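You operate a simulated robot arm through the tools that you are given. There is no shell and no other tool.

The job below is to be done with a simulated two-armed robot. You get a single attempt, and the scene is never put back.

## Task
Swap the guide block marked mid for the one marked wide, lock it and shut the drawer.
Fine: the old block goes upright into the guides drawer. Set down upright: guide block marked mid, what you pick out.

Only the result counts: the job must be done as asked and must still hold three seconds after the hand-in. Knocking over, shifting, dropping, spilling or breaking anything else fails it.

## Robot
Two 6-joint arms with two-finger parallel grippers on one trunk that stands fixed in place. Base frame: the origin is at the foot of the trunk, x ahead of it, y to its left, z up. Readings come in cm, degrees, newtons and seconds.
The left shoulder is at [28, 18.5, 108], the right one opposite. With the tool pointing down near the work surface each hand reaches from about 18 to 90 cm from the base axis, measured 20 degrees to its own side. Payload 1.57 kg a hand.
The tool frame of a hand sits at the grasp point between the pads (the TCP): z along the fingers, y along the line on which they close. The tips reach 3 cm beyond it. The gripper opens to 8 cm. The fingers are 1.7 cm wide and 1.2 cm thick; the gripper's body (4 by 8.2 cm) begins 8 cm behind the TCP.
Orientation is that of the tool frame in the base frame, as [roll, pitch, yaw] about the fixed x, y, z axes, in that order (R = Rz(yaw) Ry(pitch) Rx(roll)). With the fingers straight down and closing along the base's y, the tool's x points along the base's -x, its y along +y and its z along -z.

## Interface
- The arms move only by the tool nudge_tool. It takes "left_targets", "right_targets" or both (then of equal length, played together; a hand with none holds still); each is a list that holds one entry, the list of rows, each a list of 7 numbers: the shift along the tool's x, y, z in units of 100 mm (1.0 is 100 mm), then the turn, a rotation vector about the tool's x, y, z in units of 60 degrees (1.0 is 60 degrees), then the finger opening in cm, from 0 to 8. In form: [[[x, y, z, ax, ay, az, hand], ...]]. A call has 1 to 20 rows; each row is the pose to reach, as a shift and turn from the pose commanded when the call began, along the tool's axes at that moment. A call with a number of a shift or a turn outside -1 to 1 is refused whole. A row lasts 0.2 s, in which the tool goes at most 5 cm and 8.6 degrees; a call with a longer step from one row to the next is refused whole, and so is a gripper value outside its range. Where a pose cannot be reached the arm comes as near as it can. A force on the tool above 40 N (or 10 N above the force at the start of the call, whichever is more), or a blocked arm, ends the call early, and 0.2 s more pass. The fingers move at their own pace (about 15.3 cm/s each) and stop on an object; they squeeze with about 32 N. The grip force told is the motor's: it shows also when the fingers shut on nothing. Time passes only in rows, and 0.2 s behind the last, so rows that repeat a pose let the fingers close. It gives the time, the measured TCP pose, the force on the tool (base axes), the opening and the grip force at its end, in the units of the frame above (readings bear some noise), with the torque about the TCP (base axes, N m) and any sound that the robot's microphone picked up.
- Cameras (640 x 400 px; columns grow to the right, rows downward): "scene" is now at [23.27, -0.99, 151.55]; the picture's right is [-0.13, -0.99, 0.00], its down [-0.78, 0.10, -0.62] and it looks along [0.61, -0.08, -0.79] (base axes); focal length 300 px, centre (320, 200). "left" rides on the left gripper at [7.2, 0.7, -12.2] in its tool frame; the picture's right is [-0.09, 1.00, 0.00], its down [-0.84, -0.08, -0.54] and it looks along [-0.54, -0.05, 0.84] (tool axes); focal length 238 px, centre (320, 200). "right" rides on the right gripper at [7.2, -0.7, -12.2] in its tool frame; the picture's right is [0.09, 1.00, 0.00], its down [-0.84, 0.08, -0.54] and it looks along [-0.54, 0.05, 0.84] (tool axes); focal length 238 px, centre (320, 200). There is no depth. A picture from a camera that has moved, and an enlarged one, comes with that camera's place and axes in the base frame and with its lens.
- get_image(camera): a new picture of that camera. No time passes.
- move_column(by): slides the trunk up (or, below 0, down) by that many cm; the arms and the scene camera ride with it, the base frame stays. It gives what a move gives, with no picture.
- turn_head(pan, tilt): turns the head with the scene camera to pan (to the left, within 86 degrees either way) and tilt (down, from -29 to 69), counted from straight ahead of the robot. It gives what a move gives.
- enlarge(camera, box): a new picture of the part [left, top, right, bottom] of that camera's present view, enlarged. No time passes.
- finish_job(): hands the job in; it is judged then, once.

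Nothing tells you positions but the pictures and the camera data. Unless the task says otherwise, let go and move clear before handing in.

The tools are called after ">>>" by a JSON object that holds its "api" and its "payload". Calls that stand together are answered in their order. nudge_tool: Moves the arms, as the interface text tells. Its arguments: {"type":"object","properties":{"left_targets":{"type":"array"},"right_targets":{"type":"array"}},"required":[]} The other tools are called the same way: move_column (by) moves the trunk up or down; turn_head (pan, tilt) turns the head that bears the scene camera; get_image (camera) takes a picture; enlarge (camera, box) takes an enlarged picture of a part of a camera's view; finish_job () hands the job in.

At the start:

```text
time: 0.0
left_ee_pos: [57.81, 19.12, 124.79]
left_tool_rot: [180.0, -0.1, -180.0]
left_wrist_force: [0.3, 0.3, -1.0]
left_ft_torque: [-0.02, 0.02, 0.0]
left_grip_width: 8.0
left_grasp_force: 0.0
right_ee_pos: [55.33, -25.44, 121.04]
right_tool_rot: [179.9, 0.0, -180.0]
right_wrist_force: [0.6, 0.2, 0.7]
right_ft_torque: [0.0, 0.01, 0.02]
right_grip_width: 8.0
right_grasp_force: 0.0
trunk travel left (down, up): [-77.5, 21.5]
head pan, tilt (commanded): [-7.4, 51.9]
```

scene: 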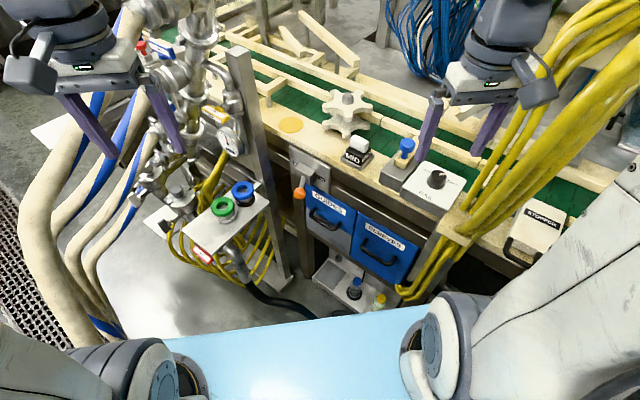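
right: 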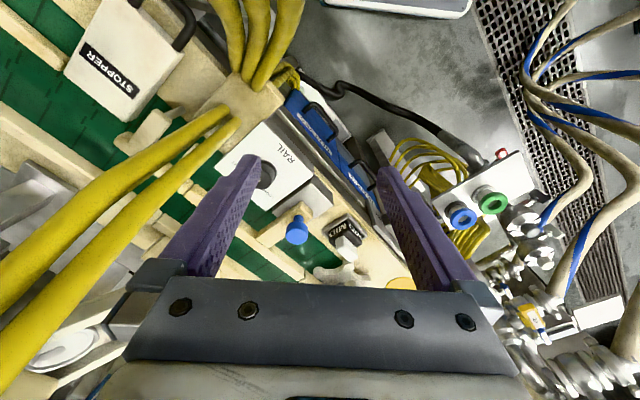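
left: 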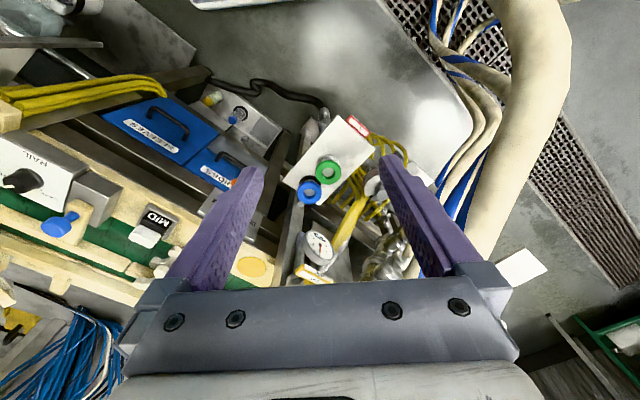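

I see a conveyor with a MID guide block on it, a blue knob lock beside it, a RAIL box with a knob, and two drawers (GUIDES, SLEEVES) in a blue front. I'll enlarge the views first to learn the layout.

>>> {"api": "enlarge", "payload": {"camera": "scene", "box": [260, 70, 480, 210]}}

>>> {"api": "enlarge", "payload": {"camera": "scene", "box": [260, 150, 480, 320]}}

>>> {"api": "enlarge", "payload": {"camera": "right", "box": [220, 80, 480, 290]}}

>>> {"api": "enlarge", "payload": {"camera": "left", "box": [0, 80, 300, 290]}}

```text
2.86 times, centred on (370, 140) of scene
camera zoom: at [23.27, -0.99, 151.55], right [-0.13, -0.99, 0.0], down [-0.78, 0.1, -0.62], along [0.61, -0.08, -0.79], focal length 858 px, centre (177, 371)
```

zoom: 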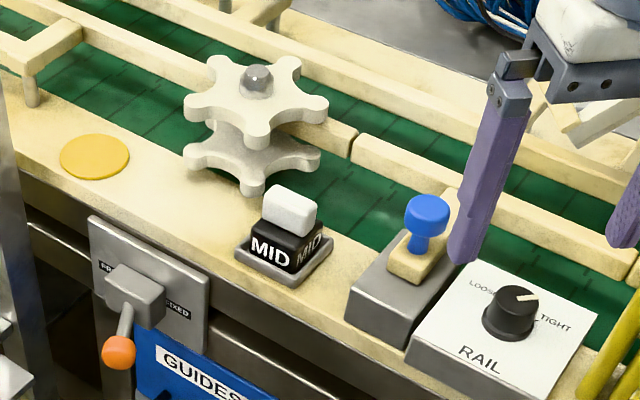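

```text
2.35 times, centred on (370, 235) of scene
camera zoom: at [23.27, -0.99, 151.55], right [-0.13, -0.99, 0.0], down [-0.78, 0.1, -0.62], along [0.61, -0.08, -0.79], focal length 707 px, centre (202, 118)
```

zoom: 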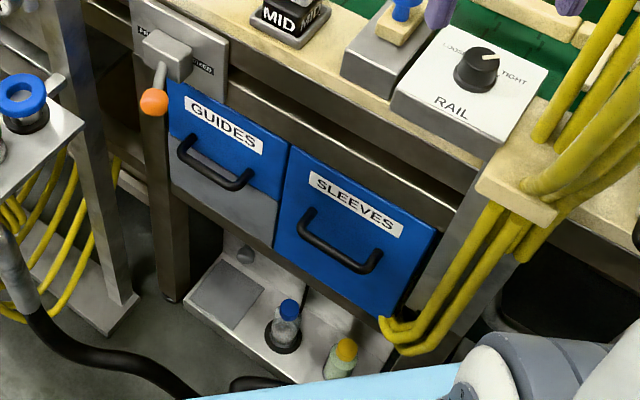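

```text
1.90 times, centred on (350, 185) of right
camera zoom: at [48.12, -26.16, 133.16], right [-0.09, 1.0, 0.0], down [0.84, 0.08, 0.54], along [0.54, 0.05, -0.84], focal length 454 px, centre (263, 229)
```

zoom: 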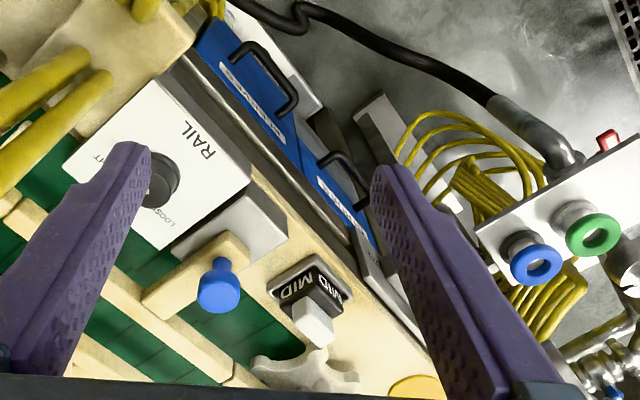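

```text
1.90 times, centred on (150, 185) of left
camera zoom: at [50.74, 19.83, 136.99], right [0.09, 1.0, 0.0], down [0.84, -0.08, 0.54], along [0.54, -0.05, -0.84], focal length 454 px, centre (644, 229)
```

zoom: 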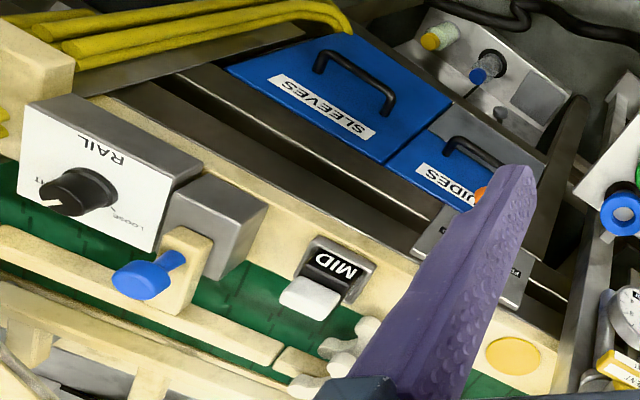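

I need a closer look at the labels on the lever plate, the rail knob and the nest around the MID block.

>>> {"api": "enlarge", "payload": {"camera": "scene", "box": [280, 140, 360, 205]}}

>>> {"api": "enlarge", "payload": {"camera": "scene", "box": [335, 125, 475, 210]}}

>>> {"api": "enlarge", "payload": {"camera": "left", "box": [170, 140, 270, 250]}}

>>> {"api": "enlarge", "payload": {"camera": "scene", "box": [300, 240, 420, 320]}}

```text
6.15 times, centred on (320, 172) of scene
camera zoom: at [23.27, -0.99, 151.55], right [-0.13, -0.99, 0.0], down [-0.78, 0.1, -0.62], along [0.61, -0.08, -0.79], focal length 1848 px, centre (320, 369)
```

zoom: 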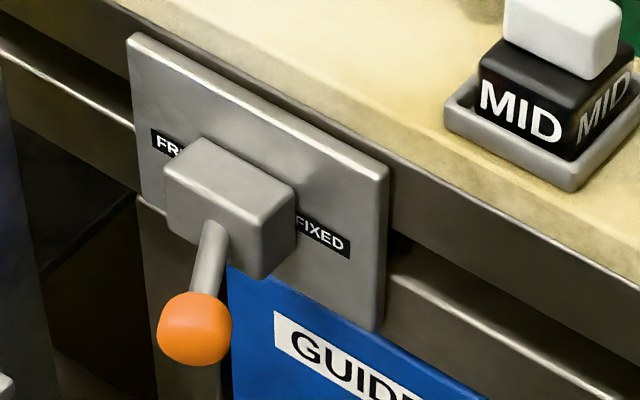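

```text
4.57 times, centred on (405, 168) of scene
camera zoom: at [23.27, -0.99, 151.55], right [-0.13, -0.99, 0.0], down [-0.78, 0.1, -0.62], along [0.61, -0.08, -0.79], focal length 1373 px, centre (-69, 349)
```

zoom: 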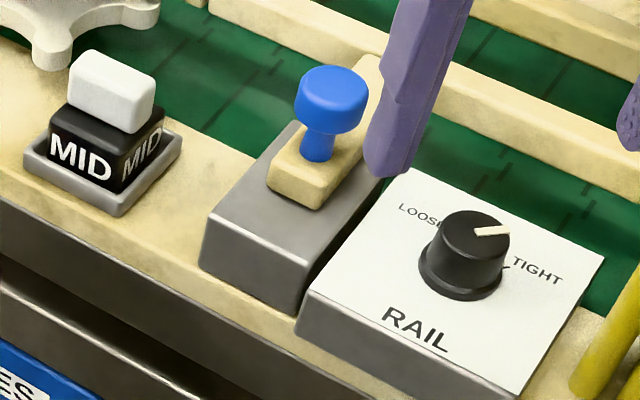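

```text
3.64 times, centred on (220, 195) of left
camera zoom: at [50.74, 19.83, 136.99], right [0.09, 1.0, 0.0], down [0.84, -0.08, 0.54], along [0.54, -0.05, -0.84], focal length 867 px, centre (684, 218)
```

zoom: 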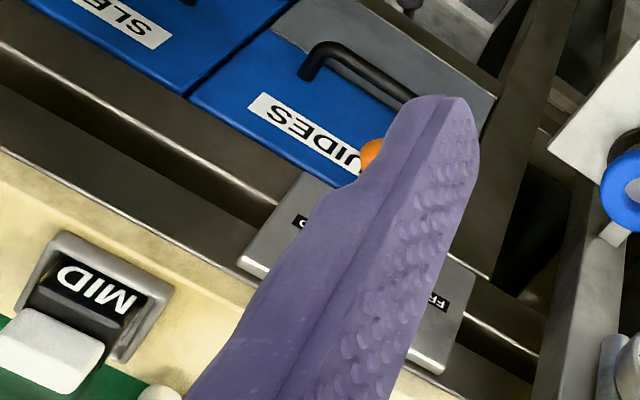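

```text
5.00 times, centred on (360, 280) of scene
camera zoom: at [23.27, -0.99, 151.55], right [-0.13, -0.99, 0.0], down [-0.78, 0.1, -0.62], along [0.61, -0.08, -0.79], focal length 1502 px, centre (120, -200)
```

zoom: 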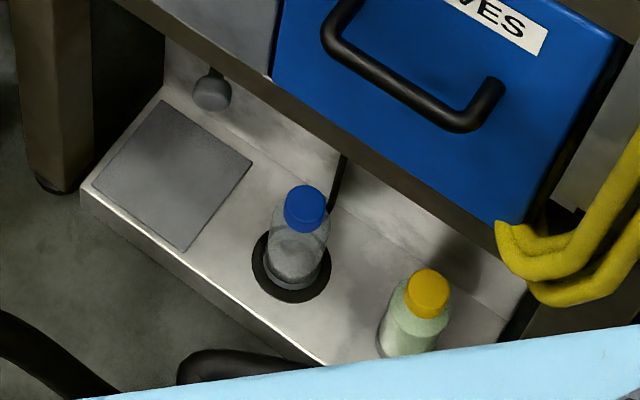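

The blue knob comes out near [73,-28,105] and the MID block near [79,-18,101] by triangulation. The front looks slanted, running right and toward me. I'll look at the scene at another tilt to see more of the surroundings.

>>> {"api": "turn_head", "payload": {"pan": -15, "tilt": 40}}

>>> {"api": "get_image", "payload": {"camera": "scene"}}

>>> {"api": "turn_head", "payload": {"pan": 5, "tilt": 62}}

>>> {"api": "get_image", "payload": {"camera": "scene"}}

```text
time: 0.7
left_ee_pos: [57.81, 19.06, 124.75]
left_tool_rot: [-180.0, 0.0, 180.0]
left_wrist_force: [-0.7, -0.1, 0.1]
left_ft_torque: [0.01, 0.0, 0.0]
left_grip_width: 8.0
left_grasp_force: 0.1
right_ee_pos: [55.34, -25.36, 120.84]
right_tool_rot: [180.0, 0.1, -180.0]
right_wrist_force: [0.3, -0.3, 1.1]
right_ft_torque: [-0.03, -0.01, 0.0]
right_grip_width: 7.96
right_grasp_force: 0.0
trunk travel left (down, up): [-77.5, 21.5]
head pan, tilt (commanded): [-15.0, 40.0]
```

```text
taken
camera scene: at [24.02, -2.22, 153.21], right [-0.26, -0.97, 0.0], down [-0.62, 0.17, -0.77], along [0.74, -0.2, -0.64], focal length 300 px, centre (320, 200)
```

scene: 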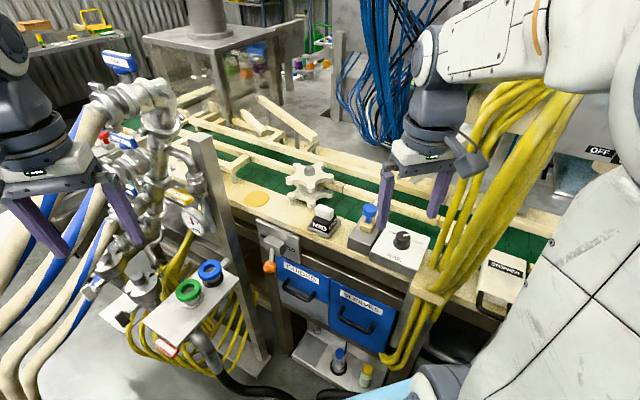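

```text
time: 1.6
left_ee_pos: [57.88, 19.1, 124.8]
left_tool_rot: [-180.0, 0.0, 179.9]
left_wrist_force: [0.5, 0.4, -0.1]
left_ft_torque: [0.01, 0.0, 0.01]
left_grip_width: 8.01
left_grasp_force: 0.1
right_ee_pos: [55.38, -25.38, 120.92]
right_tool_rot: [-179.9, 0.0, 180.0]
right_wrist_force: [0.1, 0.4, 0.3]
right_ft_torque: [0.01, 0.01, 0.01]
right_grip_width: 8.02
right_grasp_force: 0.1
trunk travel left (down, up): [-77.5, 21.5]
head pan, tilt (commanded): [5.0, 62.0]
```

```text
taken
camera scene: at [22.23, 0.54, 150.32], right [0.09, -1.0, 0.0], down [-0.88, -0.08, -0.47], along [0.47, 0.04, -0.88], focal length 300 px, centre (320, 200)
```

scene: 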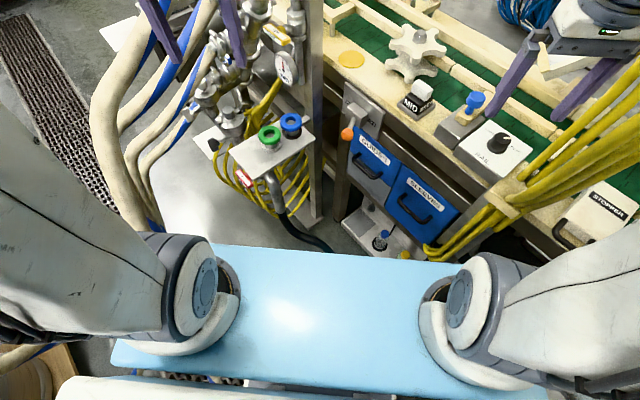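

The drawer fronts sit ahead and to the right, with a post and a connector box on their left and yellow cables on their right. I'll zoom in on the lever and drawer from this steeper view.

>>> {"api": "enlarge", "payload": {"camera": "scene", "box": [310, 60, 470, 260]}}

>>> {"api": "enlarge", "payload": {"camera": "scene", "box": [330, 80, 440, 160]}}

>>> {"api": "turn_head", "payload": {"pan": -15, "tilt": 52}}

>>> {"api": "enlarge", "payload": {"camera": "scene", "box": [190, 100, 390, 260]}}

```text
2.00 times, centred on (390, 160) of scene
camera zoom: at [22.23, 0.54, 150.32], right [0.09, -1.0, 0.0], down [-0.88, -0.08, -0.47], along [0.47, 0.04, -0.88], focal length 601 px, centre (180, 280)
```

zoom: 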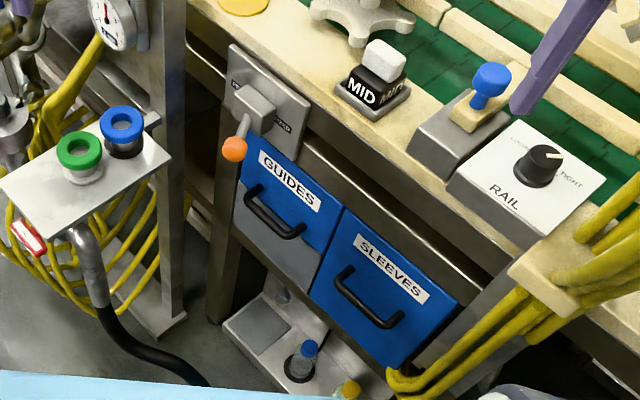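

```text
5.00 times, centred on (385, 120) of scene
camera zoom: at [22.23, 0.54, 150.32], right [0.09, -1.0, 0.0], down [-0.88, -0.08, -0.47], along [0.47, 0.04, -0.88], focal length 1502 px, centre (-5, 600)
```

zoom: 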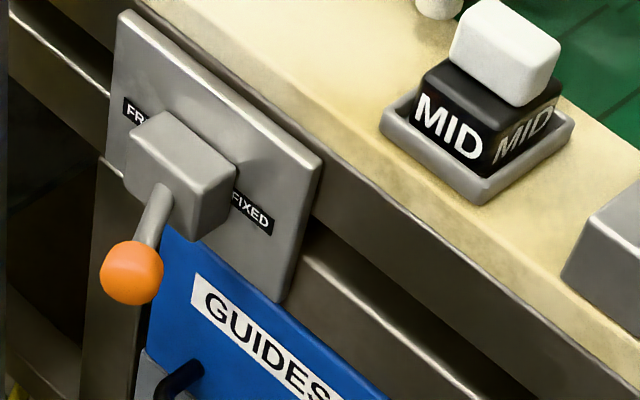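

```text
time: 2.4
left_ee_pos: [57.75, 19.14, 124.79]
left_tool_rot: [-180.0, 0.0, -179.9]
left_wrist_force: [0.4, -0.1, 0.0]
left_ft_torque: [0.0, -0.02, -0.02]
left_grip_width: 8.02
left_grasp_force: 0.0
right_ee_pos: [55.33, -25.38, 121.03]
right_tool_rot: [180.0, 0.1, -179.9]
right_wrist_force: [0.6, -0.3, 0.3]
right_ft_torque: [-0.03, 0.01, 0.03]
right_grip_width: 8.0
right_grasp_force: 0.1
trunk travel left (down, up): [-77.5, 21.5]
head pan, tilt (commanded): [-15.0, 52.0]
```

```text
2.50 times, centred on (290, 180) of scene
camera zoom: at [23.07, -1.96, 151.53], right [-0.26, -0.97, 0.0], down [-0.76, 0.2, -0.62], along [0.59, -0.16, -0.79], focal length 751 px, centre (395, 250)
```

zoom: 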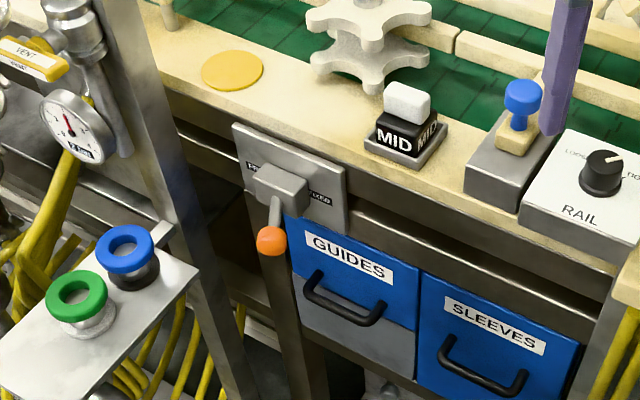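

By triangulation the front face runs at about 47°, with outward normal ≈ (-0.73, 0.68). The lever ball is near [77,-2,87] and the GUIDES handle near [78,-9,67]. I'll yaw the left hand so its camera faces the panel.

>>> {"api": "nudge_tool", "payload": {"left_targets": [[[0, 0, 0, 0, 0, 0.12, 8], [0, 0, 0, 0, 0, 0.24, 8], [0, 0, 0, 0, 0, 0.36, 8], [0, 0, 0, 0, 0, 0.48, 8], [0, 0, 0, 0, 0, 0.6, 8], [0, 0, 0, 0, 0, 0.72, 8]]]}}

>>> {"api": "get_image", "payload": {"camera": "left"}}

>>> {"api": "get_image", "payload": {"camera": "scene"}}

```text
time: 3.8
left_ee_pos: [57.77, 19.18, 124.74]
left_tool_rot: [180.0, 0.1, 136.8]
left_wrist_force: [0.3, -1.1, 0.7]
left_ft_torque: [0.0, 0.0, 0.03]
left_grip_width: 8.03
left_grasp_force: 0.0
right_ee_pos: [55.21, -25.42, 121.0]
right_tool_rot: [-180.0, 0.0, 179.9]
right_wrist_force: [0.1, 0.0, 0.4]
right_ft_torque: [0.0, -0.01, 0.01]
right_grip_width: 8.02
right_grasp_force: 0.0
trunk travel left (down, up): [-77.5, 21.5]
head pan, tilt (commanded): [-15.0, 52.0]
```

```text
taken
camera left: at [53.13, 24.57, 136.98], right [0.75, 0.66, 0.0], down [0.56, -0.63, 0.54], along [0.36, -0.41, -0.84], focal length 238 px, centre (320, 200)
```

left: 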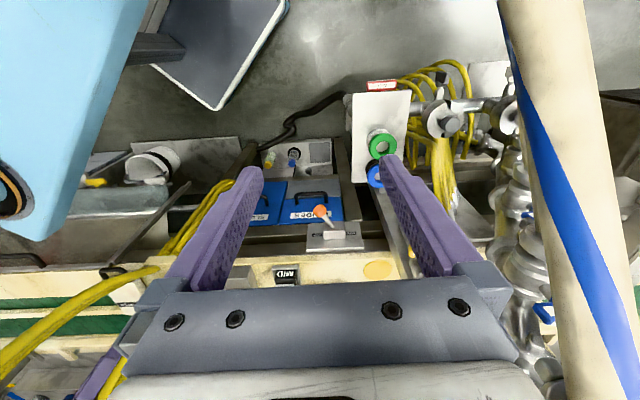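

```text
taken
camera scene: at [23.07, -1.97, 151.54], right [-0.26, -0.97, 0.0], down [-0.76, 0.2, -0.62], along [0.59, -0.16, -0.79], focal length 300 px, centre (320, 200)
```

scene: 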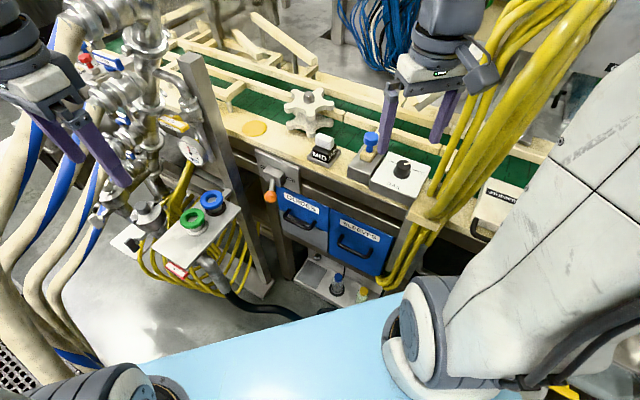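

The left camera now faces the panel nearly square on. I'll enlarge the lever, drawers and nest.

>>> {"api": "enlarge", "payload": {"camera": "left", "box": [230, 130, 410, 290]}}

>>> {"api": "enlarge", "payload": {"camera": "left", "box": [290, 195, 370, 255]}}

```text
2.50 times, centred on (320, 210) of left
camera zoom: at [53.13, 24.57, 136.98], right [0.75, 0.66, 0.0], down [0.56, -0.63, 0.54], along [0.36, -0.41, -0.84], focal length 596 px, centre (320, 175)
```

zoom: 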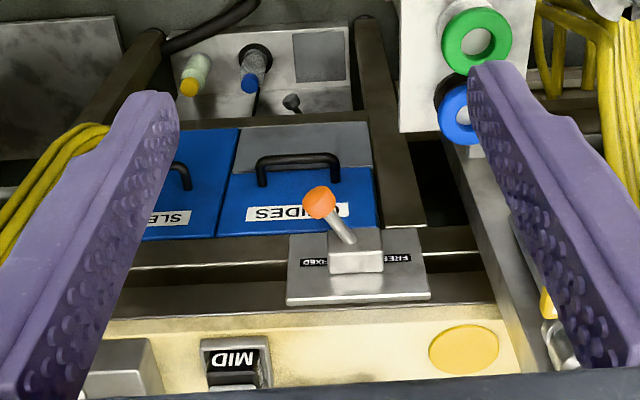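

```text
6.67 times, centred on (330, 225) of left
camera zoom: at [53.13, 24.57, 136.98], right [0.75, 0.66, 0.0], down [0.56, -0.63, 0.54], along [0.36, -0.41, -0.84], focal length 1589 px, centre (253, 33)
```

zoom: 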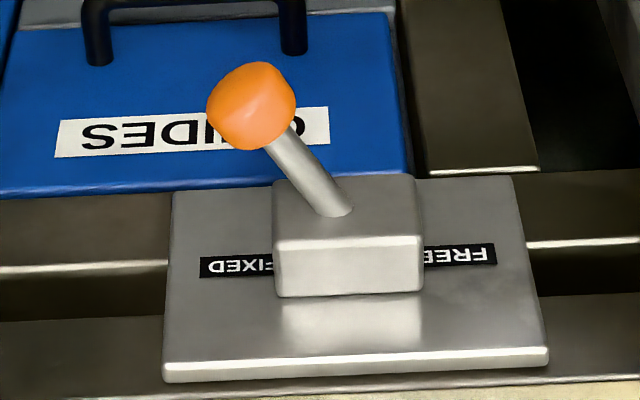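

The lever is tilted toward FIXED, so it has to go to FREE first. Its ball is about at [77.3,-2.4,86] and its pivot at [82.7,-3.6,87]. I'll bring the left hand, tool down, over the ball to push it sideways.

>>> {"api": "nudge_tool", "payload": {"left_targets": [[[-0.33, 0, 0.1, 0, 0, 0, 8], [-0.66, 0, 0.2, 0, 0, 0, 8], [-1.0, 0, 0.3, 0, 0, 0, 8]]]}}

>>> {"api": "nudge_tool", "payload": {"left_targets": [[[-0.33, -0.03, 0.2, 0, 0, 0, 8], [-0.66, -0.06, 0.4, 0, 0, 0, 8], [-1.0, -0.1, 0.6, 0, 0, 0, 8]]]}}

>>> {"api": "get_image", "payload": {"camera": "left"}}

>>> {"api": "get_image", "payload": {"camera": "scene"}}

```text
time: 4.6
left_ee_pos: [64.91, 12.38, 121.89]
left_tool_rot: [180.0, -0.1, 136.9]
left_wrist_force: [-0.3, 0.5, 0.3]
left_ft_torque: [0.01, -0.05, -0.01]
left_grip_width: 8.03
left_grasp_force: 0.0
right_ee_pos: [55.31, -25.24, 120.99]
right_tool_rot: [179.9, 0.0, 180.0]
right_wrist_force: [-0.5, -0.9, 1.2]
right_ft_torque: [0.0, -0.01, 0.05]
right_grip_width: 8.01
right_grasp_force: 0.1
trunk travel left (down, up): [-77.5, 21.5]
head pan, tilt (commanded): [-15.0, 52.0]
```

```text
time: 5.4
left_ee_pos: [71.83, 4.83, 115.69]
left_tool_rot: [179.9, 0.0, 136.8]
left_wrist_force: [-0.8, 0.2, -0.2]
left_ft_torque: [0.02, 0.0, 0.01]
left_grip_width: 7.96
left_grasp_force: 0.1
right_ee_pos: [55.28, -25.51, 120.98]
right_tool_rot: [180.0, 0.0, -180.0]
right_wrist_force: [-0.7, -0.2, 0.5]
right_ft_torque: [-0.03, -0.01, 0.0]
right_grip_width: 7.99
right_grasp_force: 0.0
trunk travel left (down, up): [-77.5, 21.5]
head pan, tilt (commanded): [-15.0, 52.0]
```

```text
taken
camera left: at [67.08, 10.23, 127.94], right [0.75, 0.66, 0.0], down [0.56, -0.63, 0.54], along [0.36, -0.41, -0.84], focal length 238 px, centre (320, 200)
```

left: 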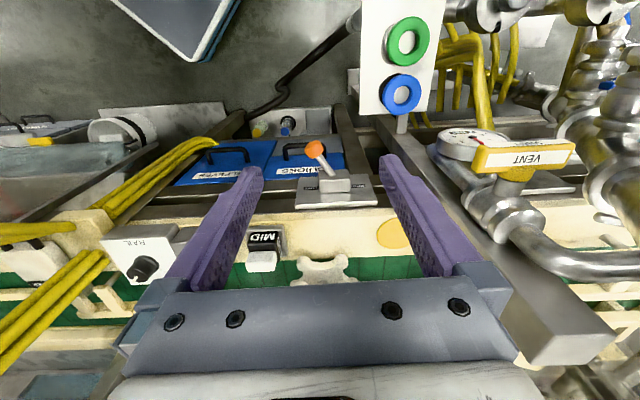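

```text
taken
camera scene: at [23.05, -1.95, 151.54], right [-0.26, -0.97, 0.0], down [-0.76, 0.2, -0.62], along [0.59, -0.16, -0.79], focal length 300 px, centre (320, 200)
```

scene: 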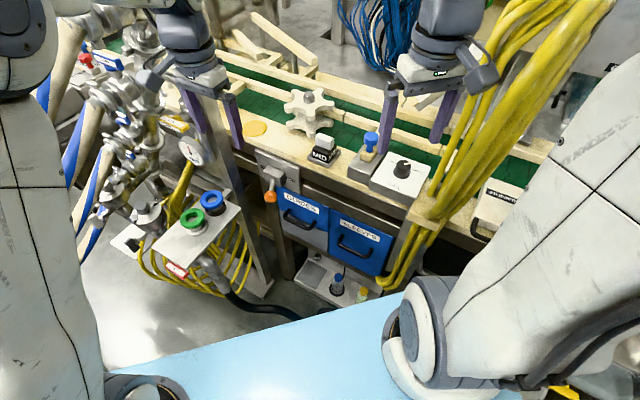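

The post's top is near [84,7,122], so I must stay to the right of it. I'll close the left fingers, come down on the right side of the ball and push it left.

>>> {"api": "nudge_tool", "payload": {"left_targets": [[[-0.3, -0.17, 0.1, 0, 0, 0, 0], [-0.6, -0.35, 0.2, 0, 0, 0, 0], [-0.89, -0.52, 0.5, 0, 0, 0, 0], [-0.89, -0.52, 0.9, 0, 0, 0, 0], [-0.89, -0.52, 0.95, 0, 0, 0, 0]]]}}

>>> {"api": "get_image", "payload": {"camera": "left"}}

>>> {"api": "get_image", "payload": {"camera": "scene"}}

```text
time: 6.6
left_ee_pos: [74.77, -5.27, 106.4]
left_tool_rot: [180.0, 0.1, 136.8]
left_wrist_force: [-0.8, -1.4, -0.2]
left_ft_torque: [-0.02, -0.01, 0.0]
left_grip_width: 0.0
left_grasp_force: 21.5
right_ee_pos: [55.36, -25.46, 121.07]
right_tool_rot: [-179.9, 0.0, -179.9]
right_wrist_force: [0.7, -0.3, 0.1]
right_ft_torque: [0.01, -0.01, 0.03]
right_grip_width: 8.03
right_grasp_force: 0.1
trunk travel left (down, up): [-77.5, 21.5]
head pan, tilt (commanded): [-15.0, 52.0]
```

```text
taken
camera left: at [70.01, 0.2, 118.49], right [0.75, 0.66, 0.0], down [0.56, -0.63, 0.54], along [0.36, -0.41, -0.84], focal length 238 px, centre (320, 200)
```

left: 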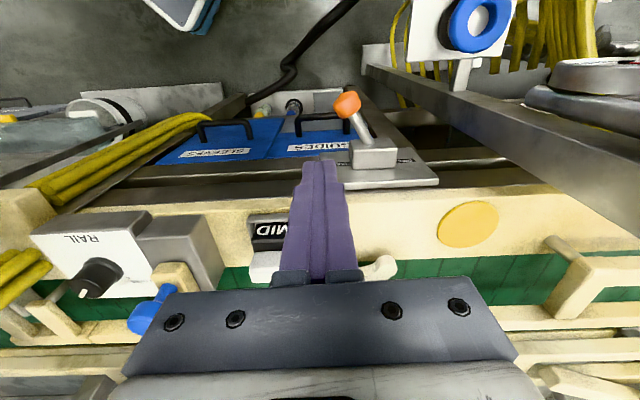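

```text
taken
camera scene: at [23.08, -1.97, 151.53], right [-0.26, -0.97, 0.0], down [-0.76, 0.2, -0.62], along [0.59, -0.16, -0.79], focal length 300 px, centre (320, 200)
```

scene: 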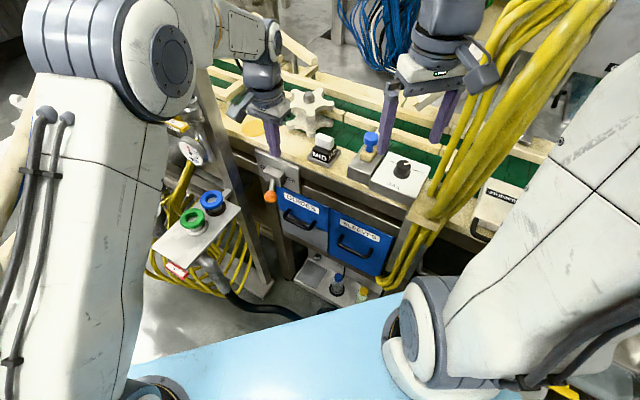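

The ball is 3.7 cm to the left of the closed fingers' line, so there is clearance for a straight descent. I'll go down beside it.

>>> {"api": "nudge_tool", "payload": {"left_targets": [[[0.02, 0, 0.35, 0, 0, 0, 0], [0.04, 0, 0.7, 0, 0, 0, 0], [0.04, 0, 1.0, 0, 0, 0, 0]]]}}

>>> {"api": "get_image", "payload": {"camera": "left"}}

```text
time: 7.4
left_ee_pos: [74.37, -5.02, 96.23]
left_tool_rot: [179.9, 0.0, 136.7]
left_wrist_force: [0.9, -0.1, 0.0]
left_ft_torque: [0.04, -0.01, -0.02]
left_grip_width: 0.0
left_grasp_force: 20.8
right_ee_pos: [55.38, -25.45, 121.11]
right_tool_rot: [179.9, 0.0, -179.9]
right_wrist_force: [-0.3, -0.2, -0.8]
right_ft_torque: [-0.01, 0.0, 0.01]
right_grip_width: 8.0
right_grasp_force: 0.0
trunk travel left (down, up): [-77.5, 21.5]
head pan, tilt (commanded): [-15.0, 52.0]
```

```text
taken
camera left: at [69.68, 0.5, 108.48], right [0.75, 0.66, 0.0], down [0.56, -0.63, 0.54], along [0.36, -0.41, -0.84], focal length 238 px, centre (320, 200)
```

left: 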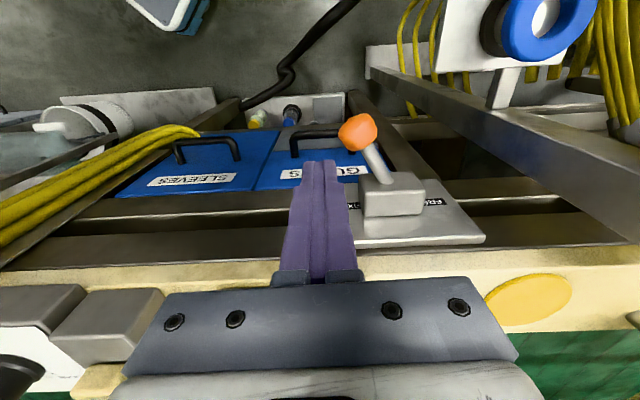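

>>> {"api": "nudge_tool", "payload": {"left_targets": [[[0, 0, 0.35, 0, 0, 0, 0], [0, 0, 0.7, 0, 0, 0, 0], [0, 0, 0.92, 0, 0, 0, 0]]]}}

>>> {"api": "get_image", "payload": {"camera": "left"}}

>>> {"api": "enlarge", "payload": {"camera": "scene", "box": [220, 120, 360, 220]}}

```text
time: 8.2
left_ee_pos: [74.23, -4.85, 87.2]
left_tool_rot: [180.0, 0.1, 136.8]
left_wrist_force: [-0.2, 0.5, 0.5]
left_ft_torque: [-0.01, -0.01, 0.02]
left_grip_width: 0.0
left_grasp_force: 21.5
right_ee_pos: [55.32, -25.48, 120.94]
right_tool_rot: [-180.0, 0.0, -180.0]
right_wrist_force: [0.2, -0.6, 1.0]
right_ft_torque: [-0.02, 0.01, 0.03]
right_grip_width: 8.0
right_grasp_force: 0.1
trunk travel left (down, up): [-77.5, 21.5]
head pan, tilt (commanded): [-15.0, 52.0]
```

```text
taken
camera left: at [69.54, 0.58, 99.35], right [0.75, 0.66, 0.0], down [0.56, -0.63, 0.54], along [0.36, -0.41, -0.84], focal length 238 px, centre (320, 200)
```

left: 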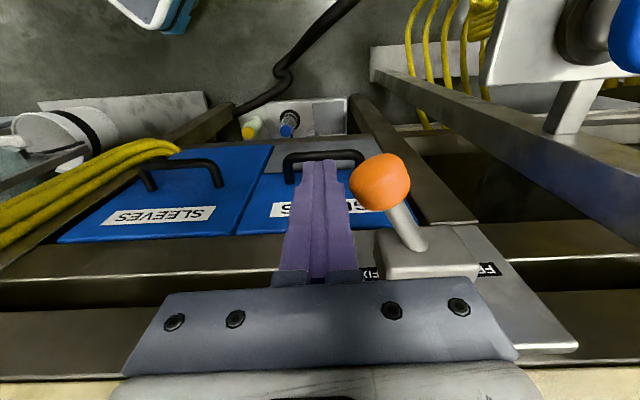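

```text
4.00 times, centred on (290, 170) of scene
camera zoom: at [23.07, -1.97, 151.54], right [-0.26, -0.97, 0.0], down [-0.76, 0.2, -0.62], along [0.59, -0.16, -0.79], focal length 1202 px, centre (440, 320)
```

zoom: 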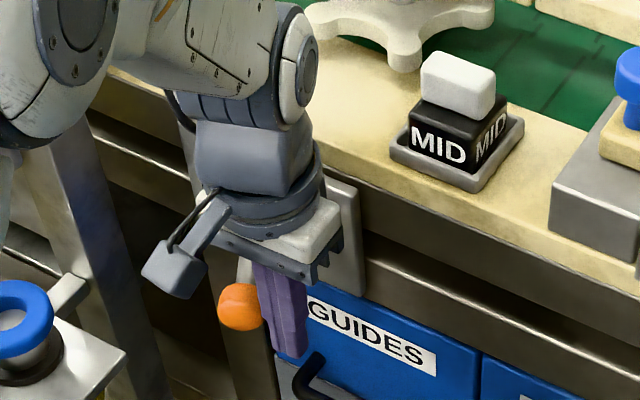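

The ball is right beside the fingers at the same height. I'll push it slowly left toward FREE.

>>> {"api": "nudge_tool", "payload": {"left_targets": [[[0.02, 0.05, 0, 0, 0, 0, 0], [0.03, 0.1, 0, 0, 0, 0, 0], [0.04, 0.15, 0, 0, 0, 0, 0], [0.05, 0.2, 0, 0, 0, 0, 0], [0.06, 0.25, 0, 0, 0, 0, 0], [0.06, 0.3, 0, 0, 0, 0, 0], [0.06, 0.35, 0, 0, 0, 0, 0], [0.05, 0.4, 0, 0, 0, 0, 0], [0.04, 0.45, 0, 0, 0, 0, 0], [0.03, 0.5, 0, 0, 0, 0, 0], [0.02, 0.55, 0, 0, 0, 0, 0], [0, 0.6, 0, 0, 0, 0, 0]]]}}

>>> {"api": "get_image", "payload": {"camera": "left"}}

>>> {"api": "enlarge", "payload": {"camera": "scene", "box": [220, 120, 360, 220]}}

```text
time: 10.8
left_ee_pos: [78.52, -0.57, 86.91]
left_tool_rot: [180.0, 0.0, 136.8]
left_wrist_force: [-0.5, -0.1, -1.2]
left_ft_torque: [-0.03, 0.0, 0.02]
left_grip_width: 0.0
left_grasp_force: 21.7
right_ee_pos: [55.35, -25.34, 120.96]
right_tool_rot: [180.0, 0.0, -180.0]
right_wrist_force: [0.5, -0.1, -0.5]
right_ft_torque: [0.03, -0.03, -0.02]
right_grip_width: 7.97
right_grasp_force: 0.0
trunk travel left (down, up): [-77.5, 21.5]
head pan, tilt (commanded): [-15.0, 52.0]
```

```text
taken
camera left: at [73.84, 4.97, 99.26], right [0.75, 0.66, 0.0], down [0.56, -0.63, 0.54], along [0.36, -0.41, -0.84], focal length 238 px, centre (320, 200)
```

left: 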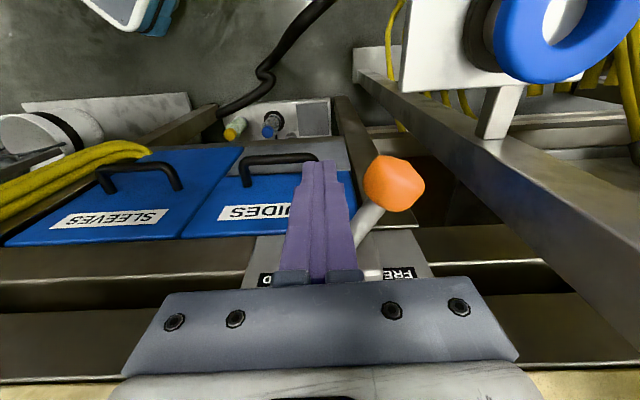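

```text
4.00 times, centred on (290, 170) of scene
camera zoom: at [23.07, -1.97, 151.54], right [-0.26, -0.97, 0.0], down [-0.76, 0.2, -0.62], along [0.59, -0.16, -0.79], focal length 1202 px, centre (440, 320)
```

zoom: 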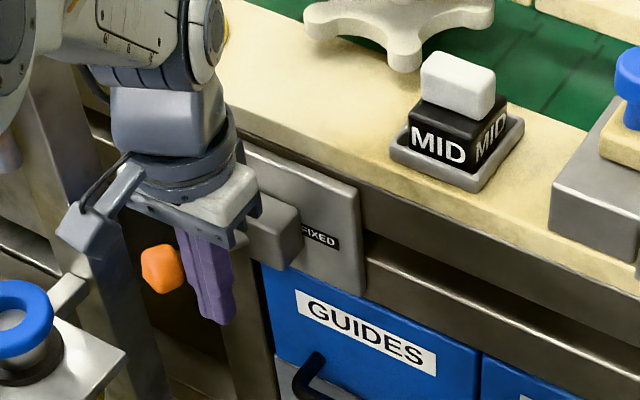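

The lever snapped over to FREE. Next I'll back the left hand out and turn it so the camera sits on the right, with the fingers set to straddle the GUIDES drawer handle.

>>> {"api": "nudge_tool", "payload": {"left_targets": [[[0.1, -0.3, 0, 0, 0, 0, 0], [0.4, -0.5, -0.2, 0, 0, 0, 0], [0.7, -0.57, -0.5, 0, 0, 0, 0], [1.0, -0.57, -0.8, 0, 0, 0, 4]]]}}

>>> {"api": "get_image", "payload": {"camera": "left"}}

>>> {"api": "enlarge", "payload": {"camera": "left", "box": [220, 100, 420, 240]}}

```text
time: 11.8
left_ee_pos: [67.13, 2.24, 94.65]
left_tool_rot: [-180.0, 0.0, 136.8]
left_wrist_force: [-0.5, 0.0, 0.3]
left_ft_torque: [0.01, 0.01, -0.05]
left_grip_width: 3.98
left_grasp_force: 0.1
right_ee_pos: [55.3, -25.49, 121.12]
right_tool_rot: [-180.0, 0.0, 179.9]
right_wrist_force: [-0.4, -0.6, -0.6]
right_ft_torque: [0.0, 0.03, 0.0]
right_grip_width: 8.0
right_grasp_force: 0.1
trunk travel left (down, up): [-77.5, 21.5]
head pan, tilt (commanded): [-15.0, 52.0]
```

```text
taken
camera left: at [62.45, 7.7, 106.99], right [0.75, 0.66, 0.0], down [0.56, -0.63, 0.54], along [0.36, -0.41, -0.84], focal length 238 px, centre (320, 200)
```

left: 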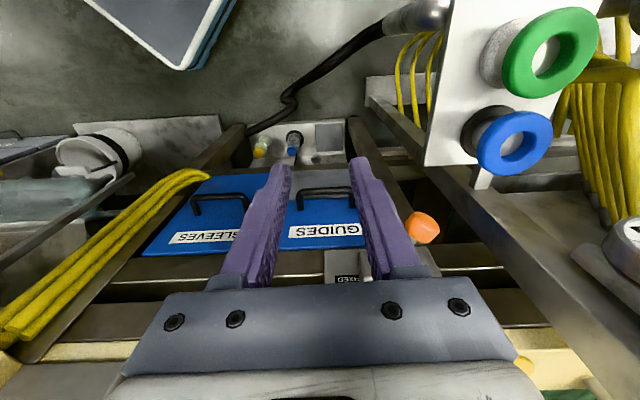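

```text
2.86 times, centred on (320, 170) of left
camera zoom: at [62.45, 7.7, 106.99], right [0.75, 0.66, 0.0], down [0.56, -0.63, 0.54], along [0.36, -0.41, -0.84], focal length 681 px, centre (320, 286)
```

zoom: 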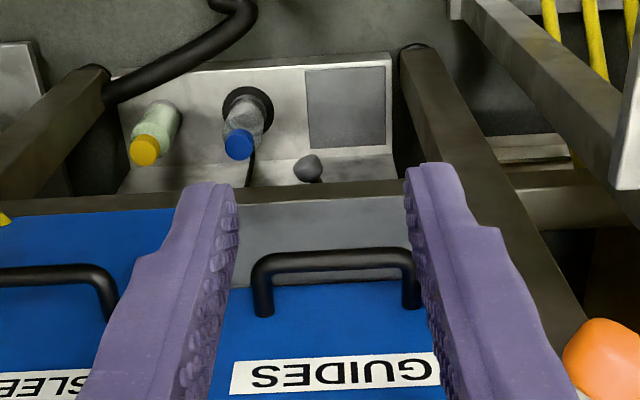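

The handle bar comes out near [78.5,-9,67]. Now I'll roll the left tool -90° about its own axis, then tilt it 45°.

>>> {"api": "nudge_tool", "payload": {"left_targets": [[[0, 0, 0, 0, 0, -0.125, 4], [0, 0, 0, 0, 0, -0.25, 4], [0, 0, 0, 0, 0, -0.375, 4], [0, 0, 0, 0, 0, -0.5, 4], [0, 0, 0, 0, 0, -0.625, 4], [0, 0, 0, 0, 0, -0.75, 4]]]}}

>>> {"api": "nudge_tool", "payload": {"left_targets": [[[0, 0, 0, 0, 0, -0.125, 4], [0, 0, 0, 0, 0, -0.25, 4], [0, 0, 0, 0, 0, -0.375, 4], [0, 0, 0, 0, 0, -0.5, 4], [0, 0, 0, 0, 0, -0.625, 4], [0, 0, 0, 0, 0, -0.77, 4]]]}}

>>> {"api": "get_image", "payload": {"camera": "left"}}

>>> {"api": "get_image", "payload": {"camera": "scene"}}

```text
time: 13.2
left_ee_pos: [67.27, 2.16, 94.98]
left_tool_rot: [179.9, -0.1, -178.0]
left_wrist_force: [-0.7, -0.7, 0.5]
left_ft_torque: [-0.02, -0.01, 0.0]
left_grip_width: 4.01
left_grasp_force: 0.0
right_ee_pos: [55.42, -25.35, 121.04]
right_tool_rot: [-180.0, -0.2, 179.9]
right_wrist_force: [-0.4, -0.2, -0.4]
right_ft_torque: [-0.01, -0.02, -0.03]
right_grip_width: 8.03
right_grasp_force: 0.1
trunk travel left (down, up): [-77.5, 21.5]
head pan, tilt (commanded): [-15.0, 52.0]
```

```text
refused: row 6 steps farther than a row can; nothing moved
```

```text
taken
camera left: at [60.19, 2.67, 107.27], right [0.06, 1.0, 0.0], down [0.84, -0.05, 0.54], along [0.54, -0.03, -0.84], focal length 238 px, centre (320, 200)
```

left: 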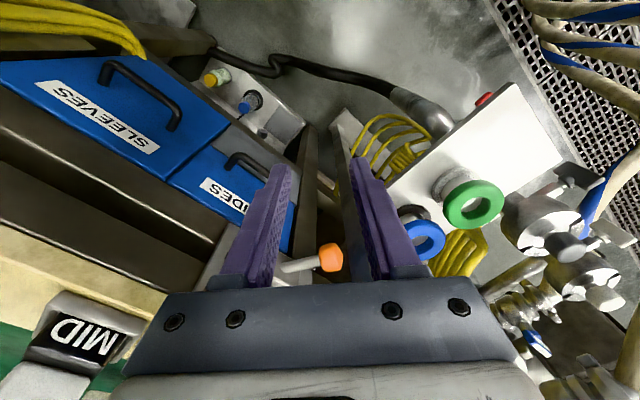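

```text
taken
camera scene: at [23.07, -1.97, 151.54], right [-0.26, -0.97, 0.0], down [-0.76, 0.2, -0.62], along [0.59, -0.16, -0.79], focal length 300 px, centre (320, 200)
```

scene: 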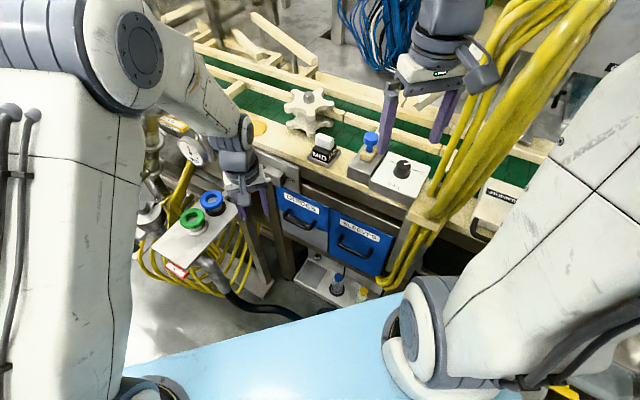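

>>> {"api": "nudge_tool", "payload": {"left_targets": [[[0, 0, 0, 0, 0, -0.12, 4], [0, 0, 0, 0, 0, -0.24, 4], [0, 0, 0, 0, 0, -0.36, 4], [0, 0, 0, 0, 0, -0.48, 4], [0, 0, 0, 0, 0, -0.6, 4], [0, 0, 0, 0, 0, -0.725, 4]]]}}

>>> {"api": "nudge_tool", "payload": {"left_targets": [[[0, 0, 0, 0.12, 0, 0, 5], [0, 0, 0, 0.24, 0, 0, 5], [0, 0, 0, 0.36, 0, 0, 5], [0, 0, 0, 0.48, 0, 0, 5], [0, 0, 0, 0.6, 0, 0, 5], [0, 0, 0, 0.72, 0, 0, 5], [0, 0, 0, 0.75, 0, 0, 5]]]}}

>>> {"api": "get_image", "payload": {"camera": "left"}}

>>> {"api": "get_image", "payload": {"camera": "scene"}}

```text
time: 14.6
left_ee_pos: [67.26, 2.21, 95.01]
left_tool_rot: [-179.9, 0.0, -134.5]
left_wrist_force: [-0.2, 0.8, -0.3]
left_ft_torque: [0.05, 0.01, -0.02]
left_grip_width: 3.99
left_grasp_force: 0.0
right_ee_pos: [55.43, -25.4, 120.9]
right_tool_rot: [180.0, 0.0, 180.0]
right_wrist_force: [-0.7, -0.3, 0.2]
right_ft_torque: [0.01, 0.02, -0.03]
right_grip_width: 8.0
right_grasp_force: 0.1
trunk travel left (down, up): [-77.5, 21.5]
head pan, tilt (commanded): [-15.0, 52.0]
```

```text
time: 16.2
left_ee_pos: [67.26, 2.18, 95.05]
left_tool_rot: [-135.0, 0.0, -134.5]
left_wrist_force: [-0.5, 0.3, 0.6]
left_ft_torque: [0.01, 0.04, 0.01]
left_grip_width: 5.0
left_grasp_force: 0.1
left hand out of reach, approached as far as the arm can: row 3, 4
right_ee_pos: [55.35, -25.36, 121.04]
right_tool_rot: [179.9, -0.1, -180.0]
right_wrist_force: [0.0, -0.1, 0.6]
right_ft_torque: [0.01, 0.01, 0.02]
right_grip_width: 8.0
right_grasp_force: 0.1
trunk travel left (down, up): [-77.5, 21.5]
head pan, tilt (commanded): [-15.0, 52.0]
```

```text
taken
camera left: at [55.88, 3.5, 103.24], right [-0.44, 0.56, -0.7], down [0.35, 0.83, 0.44], along [0.83, -0.06, -0.56], focal length 238 px, centre (320, 200)
```

left: 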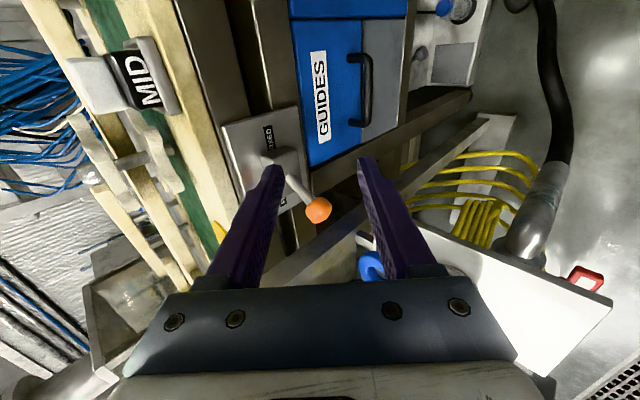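

```text
taken
camera scene: at [23.07, -1.96, 151.54], right [-0.26, -0.97, 0.0], down [-0.76, 0.2, -0.62], along [0.59, -0.16, -0.79], focal length 300 px, centre (320, 200)
```

scene: 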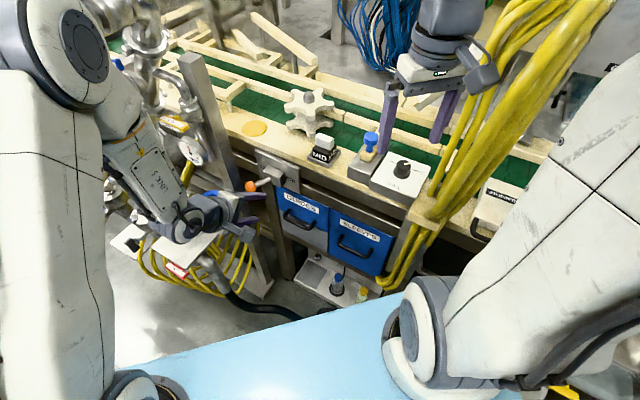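

The arm is posed as wanted, tilted 45° with its camera on the right. I'll take the handle approach in steps: first outward and down, then along the tool axis.

>>> {"api": "nudge_tool", "payload": {"left_targets": [[[0, 0.3, 0, 0, 0, 0, 5], [0, 0.6, 0.1, 0, 0, 0, 5], [0, 0.75, 0.4, 0, 0, 0, 5], [0, 0.8, 0.7, 0, 0, 0, 5], [0, 0.8, 1.0, 0, 0, 0, 5]]]}}

>>> {"api": "get_image", "payload": {"camera": "left"}}

>>> {"api": "get_image", "payload": {"camera": "scene"}}

```text
time: 17.4
left_ee_pos: [68.23, 1.17, 82.41]
left_tool_rot: [-135.0, 0.0, -134.7]
left_wrist_force: [-0.1, -0.5, 0.7]
left_ft_torque: [0.04, 0.0, 0.01]
left_grip_width: 5.01
left_grasp_force: 0.1
right_ee_pos: [55.37, -25.35, 121.0]
right_tool_rot: [-180.0, 0.0, 179.9]
right_wrist_force: [-0.8, -0.2, 0.1]
right_ft_torque: [0.0, 0.0, -0.02]
right_grip_width: 7.98
right_grasp_force: 0.1
trunk travel left (down, up): [-77.5, 21.5]
head pan, tilt (commanded): [-15.0, 52.0]
```

```text
taken
camera left: at [56.83, 2.47, 90.51], right [-0.44, 0.56, -0.7], down [0.35, 0.83, 0.44], along [0.83, -0.06, -0.56], focal length 238 px, centre (320, 200)
```

left: 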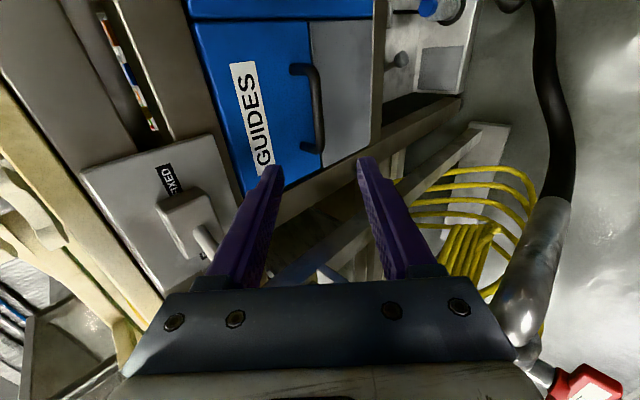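

```text
taken
camera scene: at [23.06, -1.95, 151.54], right [-0.26, -0.97, 0.0], down [-0.76, 0.2, -0.62], along [0.59, -0.16, -0.79], focal length 300 px, centre (320, 200)
```

scene: 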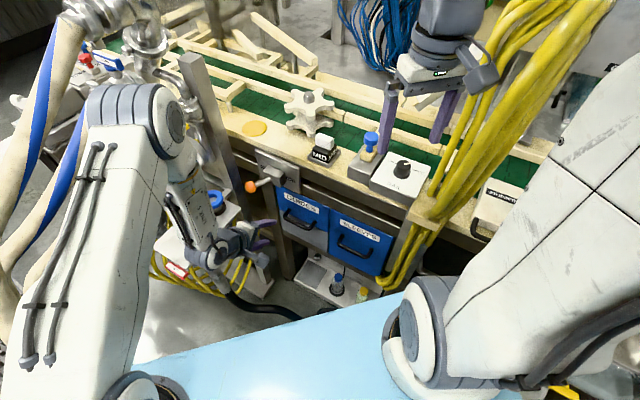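

The forearm and elbow look clear of the post and connectors. I'll check the handle in an enlarged view before closing in.

>>> {"api": "enlarge", "payload": {"camera": "left", "box": [220, 40, 400, 200]}}

>>> {"api": "nudge_tool", "payload": {"left_targets": [[[0, 0.01, 0.3, 0, 0, 0, 5], [0, 0.02, 0.6, 0, 0, 0, 5], [0, 0.02, 0.9, 0, 0, 0, 5]]]}}

>>> {"api": "get_image", "payload": {"camera": "left"}}

>>> {"api": "get_image", "payload": {"camera": "scene"}}

```text
2.50 times, centred on (310, 120) of left
camera zoom: at [56.83, 2.47, 90.51], right [-0.44, 0.56, -0.7], down [0.35, 0.83, 0.44], along [0.83, -0.06, -0.56], focal length 596 px, centre (345, 400)
```

zoom: 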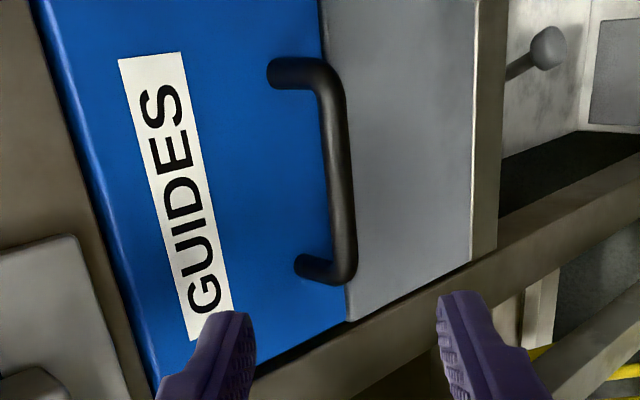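

```text
time: 18.2
left_ee_pos: [72.82, -3.27, 75.97]
left_tool_rot: [-135.1, -0.1, -134.6]
left_wrist_force: [0.0, 1.2, 0.2]
left_ft_torque: [0.02, 0.01, -0.01]
left_grip_width: 5.01
left_grasp_force: 0.0
right_ee_pos: [55.26, -25.37, 120.84]
right_tool_rot: [180.0, 0.0, 179.9]
right_wrist_force: [0.2, 0.1, 0.2]
right_ft_torque: [0.01, 0.01, 0.05]
right_grip_width: 8.03
right_grasp_force: 0.0
trunk travel left (down, up): [-77.5, 21.5]
head pan, tilt (commanded): [-15.0, 52.0]
```

```text
taken
camera left: at [61.35, -1.91, 84.09], right [-0.44, 0.56, -0.7], down [0.35, 0.83, 0.44], along [0.83, -0.06, -0.56], focal length 238 px, centre (320, 200)
```

left: 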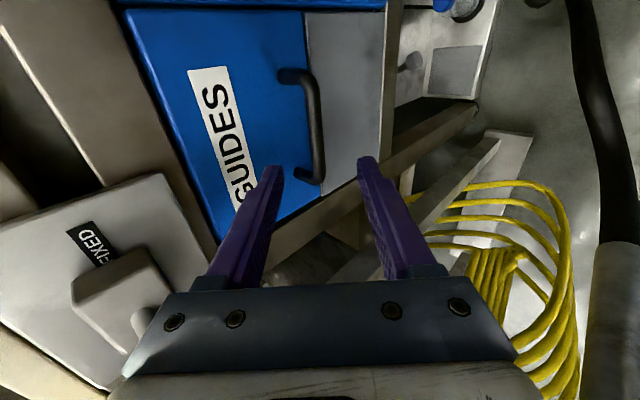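

```text
taken
camera scene: at [23.06, -1.96, 151.54], right [-0.26, -0.97, 0.0], down [-0.76, 0.2, -0.62], along [0.59, -0.16, -0.79], focal length 300 px, centre (320, 200)
```

scene: 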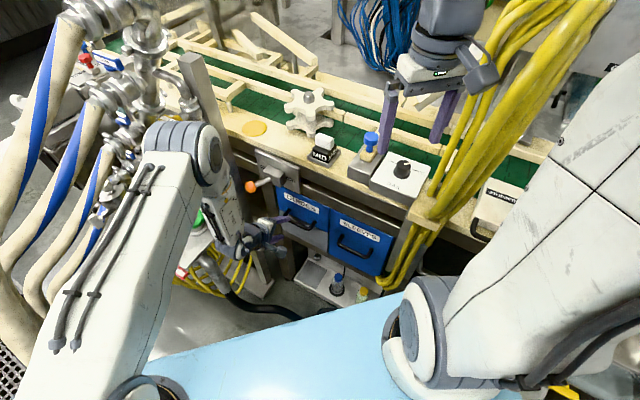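

The bar lies on the approach line to within about 0.5 cm. I'll narrow the opening to 3.6 cm and advance most of the way.

>>> {"api": "nudge_tool", "payload": {"left_targets": [[[0, -0.005, 0.1, 0, 0, 0, 3.6], [0, -0.01, 0.3, 0, 0, 0, 3.6], [0, -0.01, 0.5, 0, 0, 0, 3.6], [0, -0.01, 0.6, 0, 0, 0, 3.6]]]}}

>>> {"api": "enlarge", "payload": {"camera": "left", "box": [200, 60, 440, 260]}}

>>> {"api": "enlarge", "payload": {"camera": "scene", "box": [220, 160, 360, 270]}}

```text
time: 19.2
left_ee_pos: [75.9, -6.35, 71.74]
left_tool_rot: [-135.0, 0.0, -134.7]
left_wrist_force: [-0.8, -0.4, -0.1]
left_ft_torque: [0.0, -0.01, 0.01]
left_grip_width: 3.58
left_grasp_force: 0.0
right_ee_pos: [55.36, -25.31, 120.91]
right_tool_rot: [180.0, 0.0, -180.0]
right_wrist_force: [-0.8, 0.2, 0.0]
right_ft_torque: [0.04, -0.03, -0.03]
right_grip_width: 8.0
right_grasp_force: 0.0
trunk travel left (down, up): [-77.5, 21.5]
head pan, tilt (commanded): [-15.0, 52.0]
```

```text
2.00 times, centred on (320, 160) of left
camera zoom: at [64.49, -5.02, 79.87], right [-0.44, 0.56, -0.7], down [0.36, 0.83, 0.44], along [0.83, -0.06, -0.56], focal length 477 px, centre (320, 280)
```

zoom: 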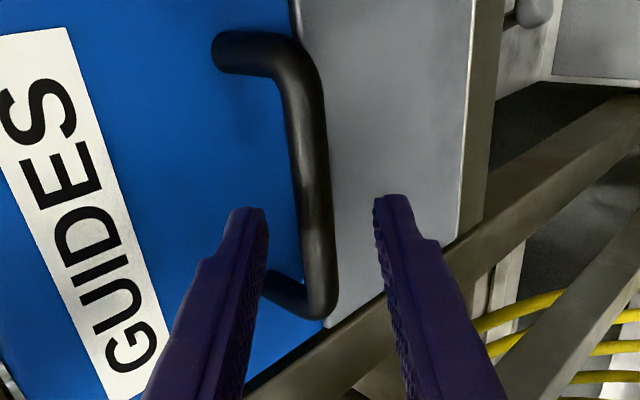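

```text
3.64 times, centred on (290, 215) of scene
camera zoom: at [23.07, -1.97, 151.54], right [-0.26, -0.97, 0.0], down [-0.76, 0.2, -0.62], along [0.59, -0.16, -0.79], focal length 1092 px, centre (429, 146)
```

zoom: 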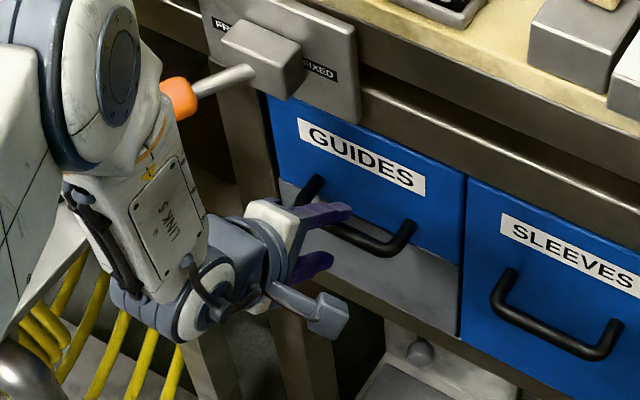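

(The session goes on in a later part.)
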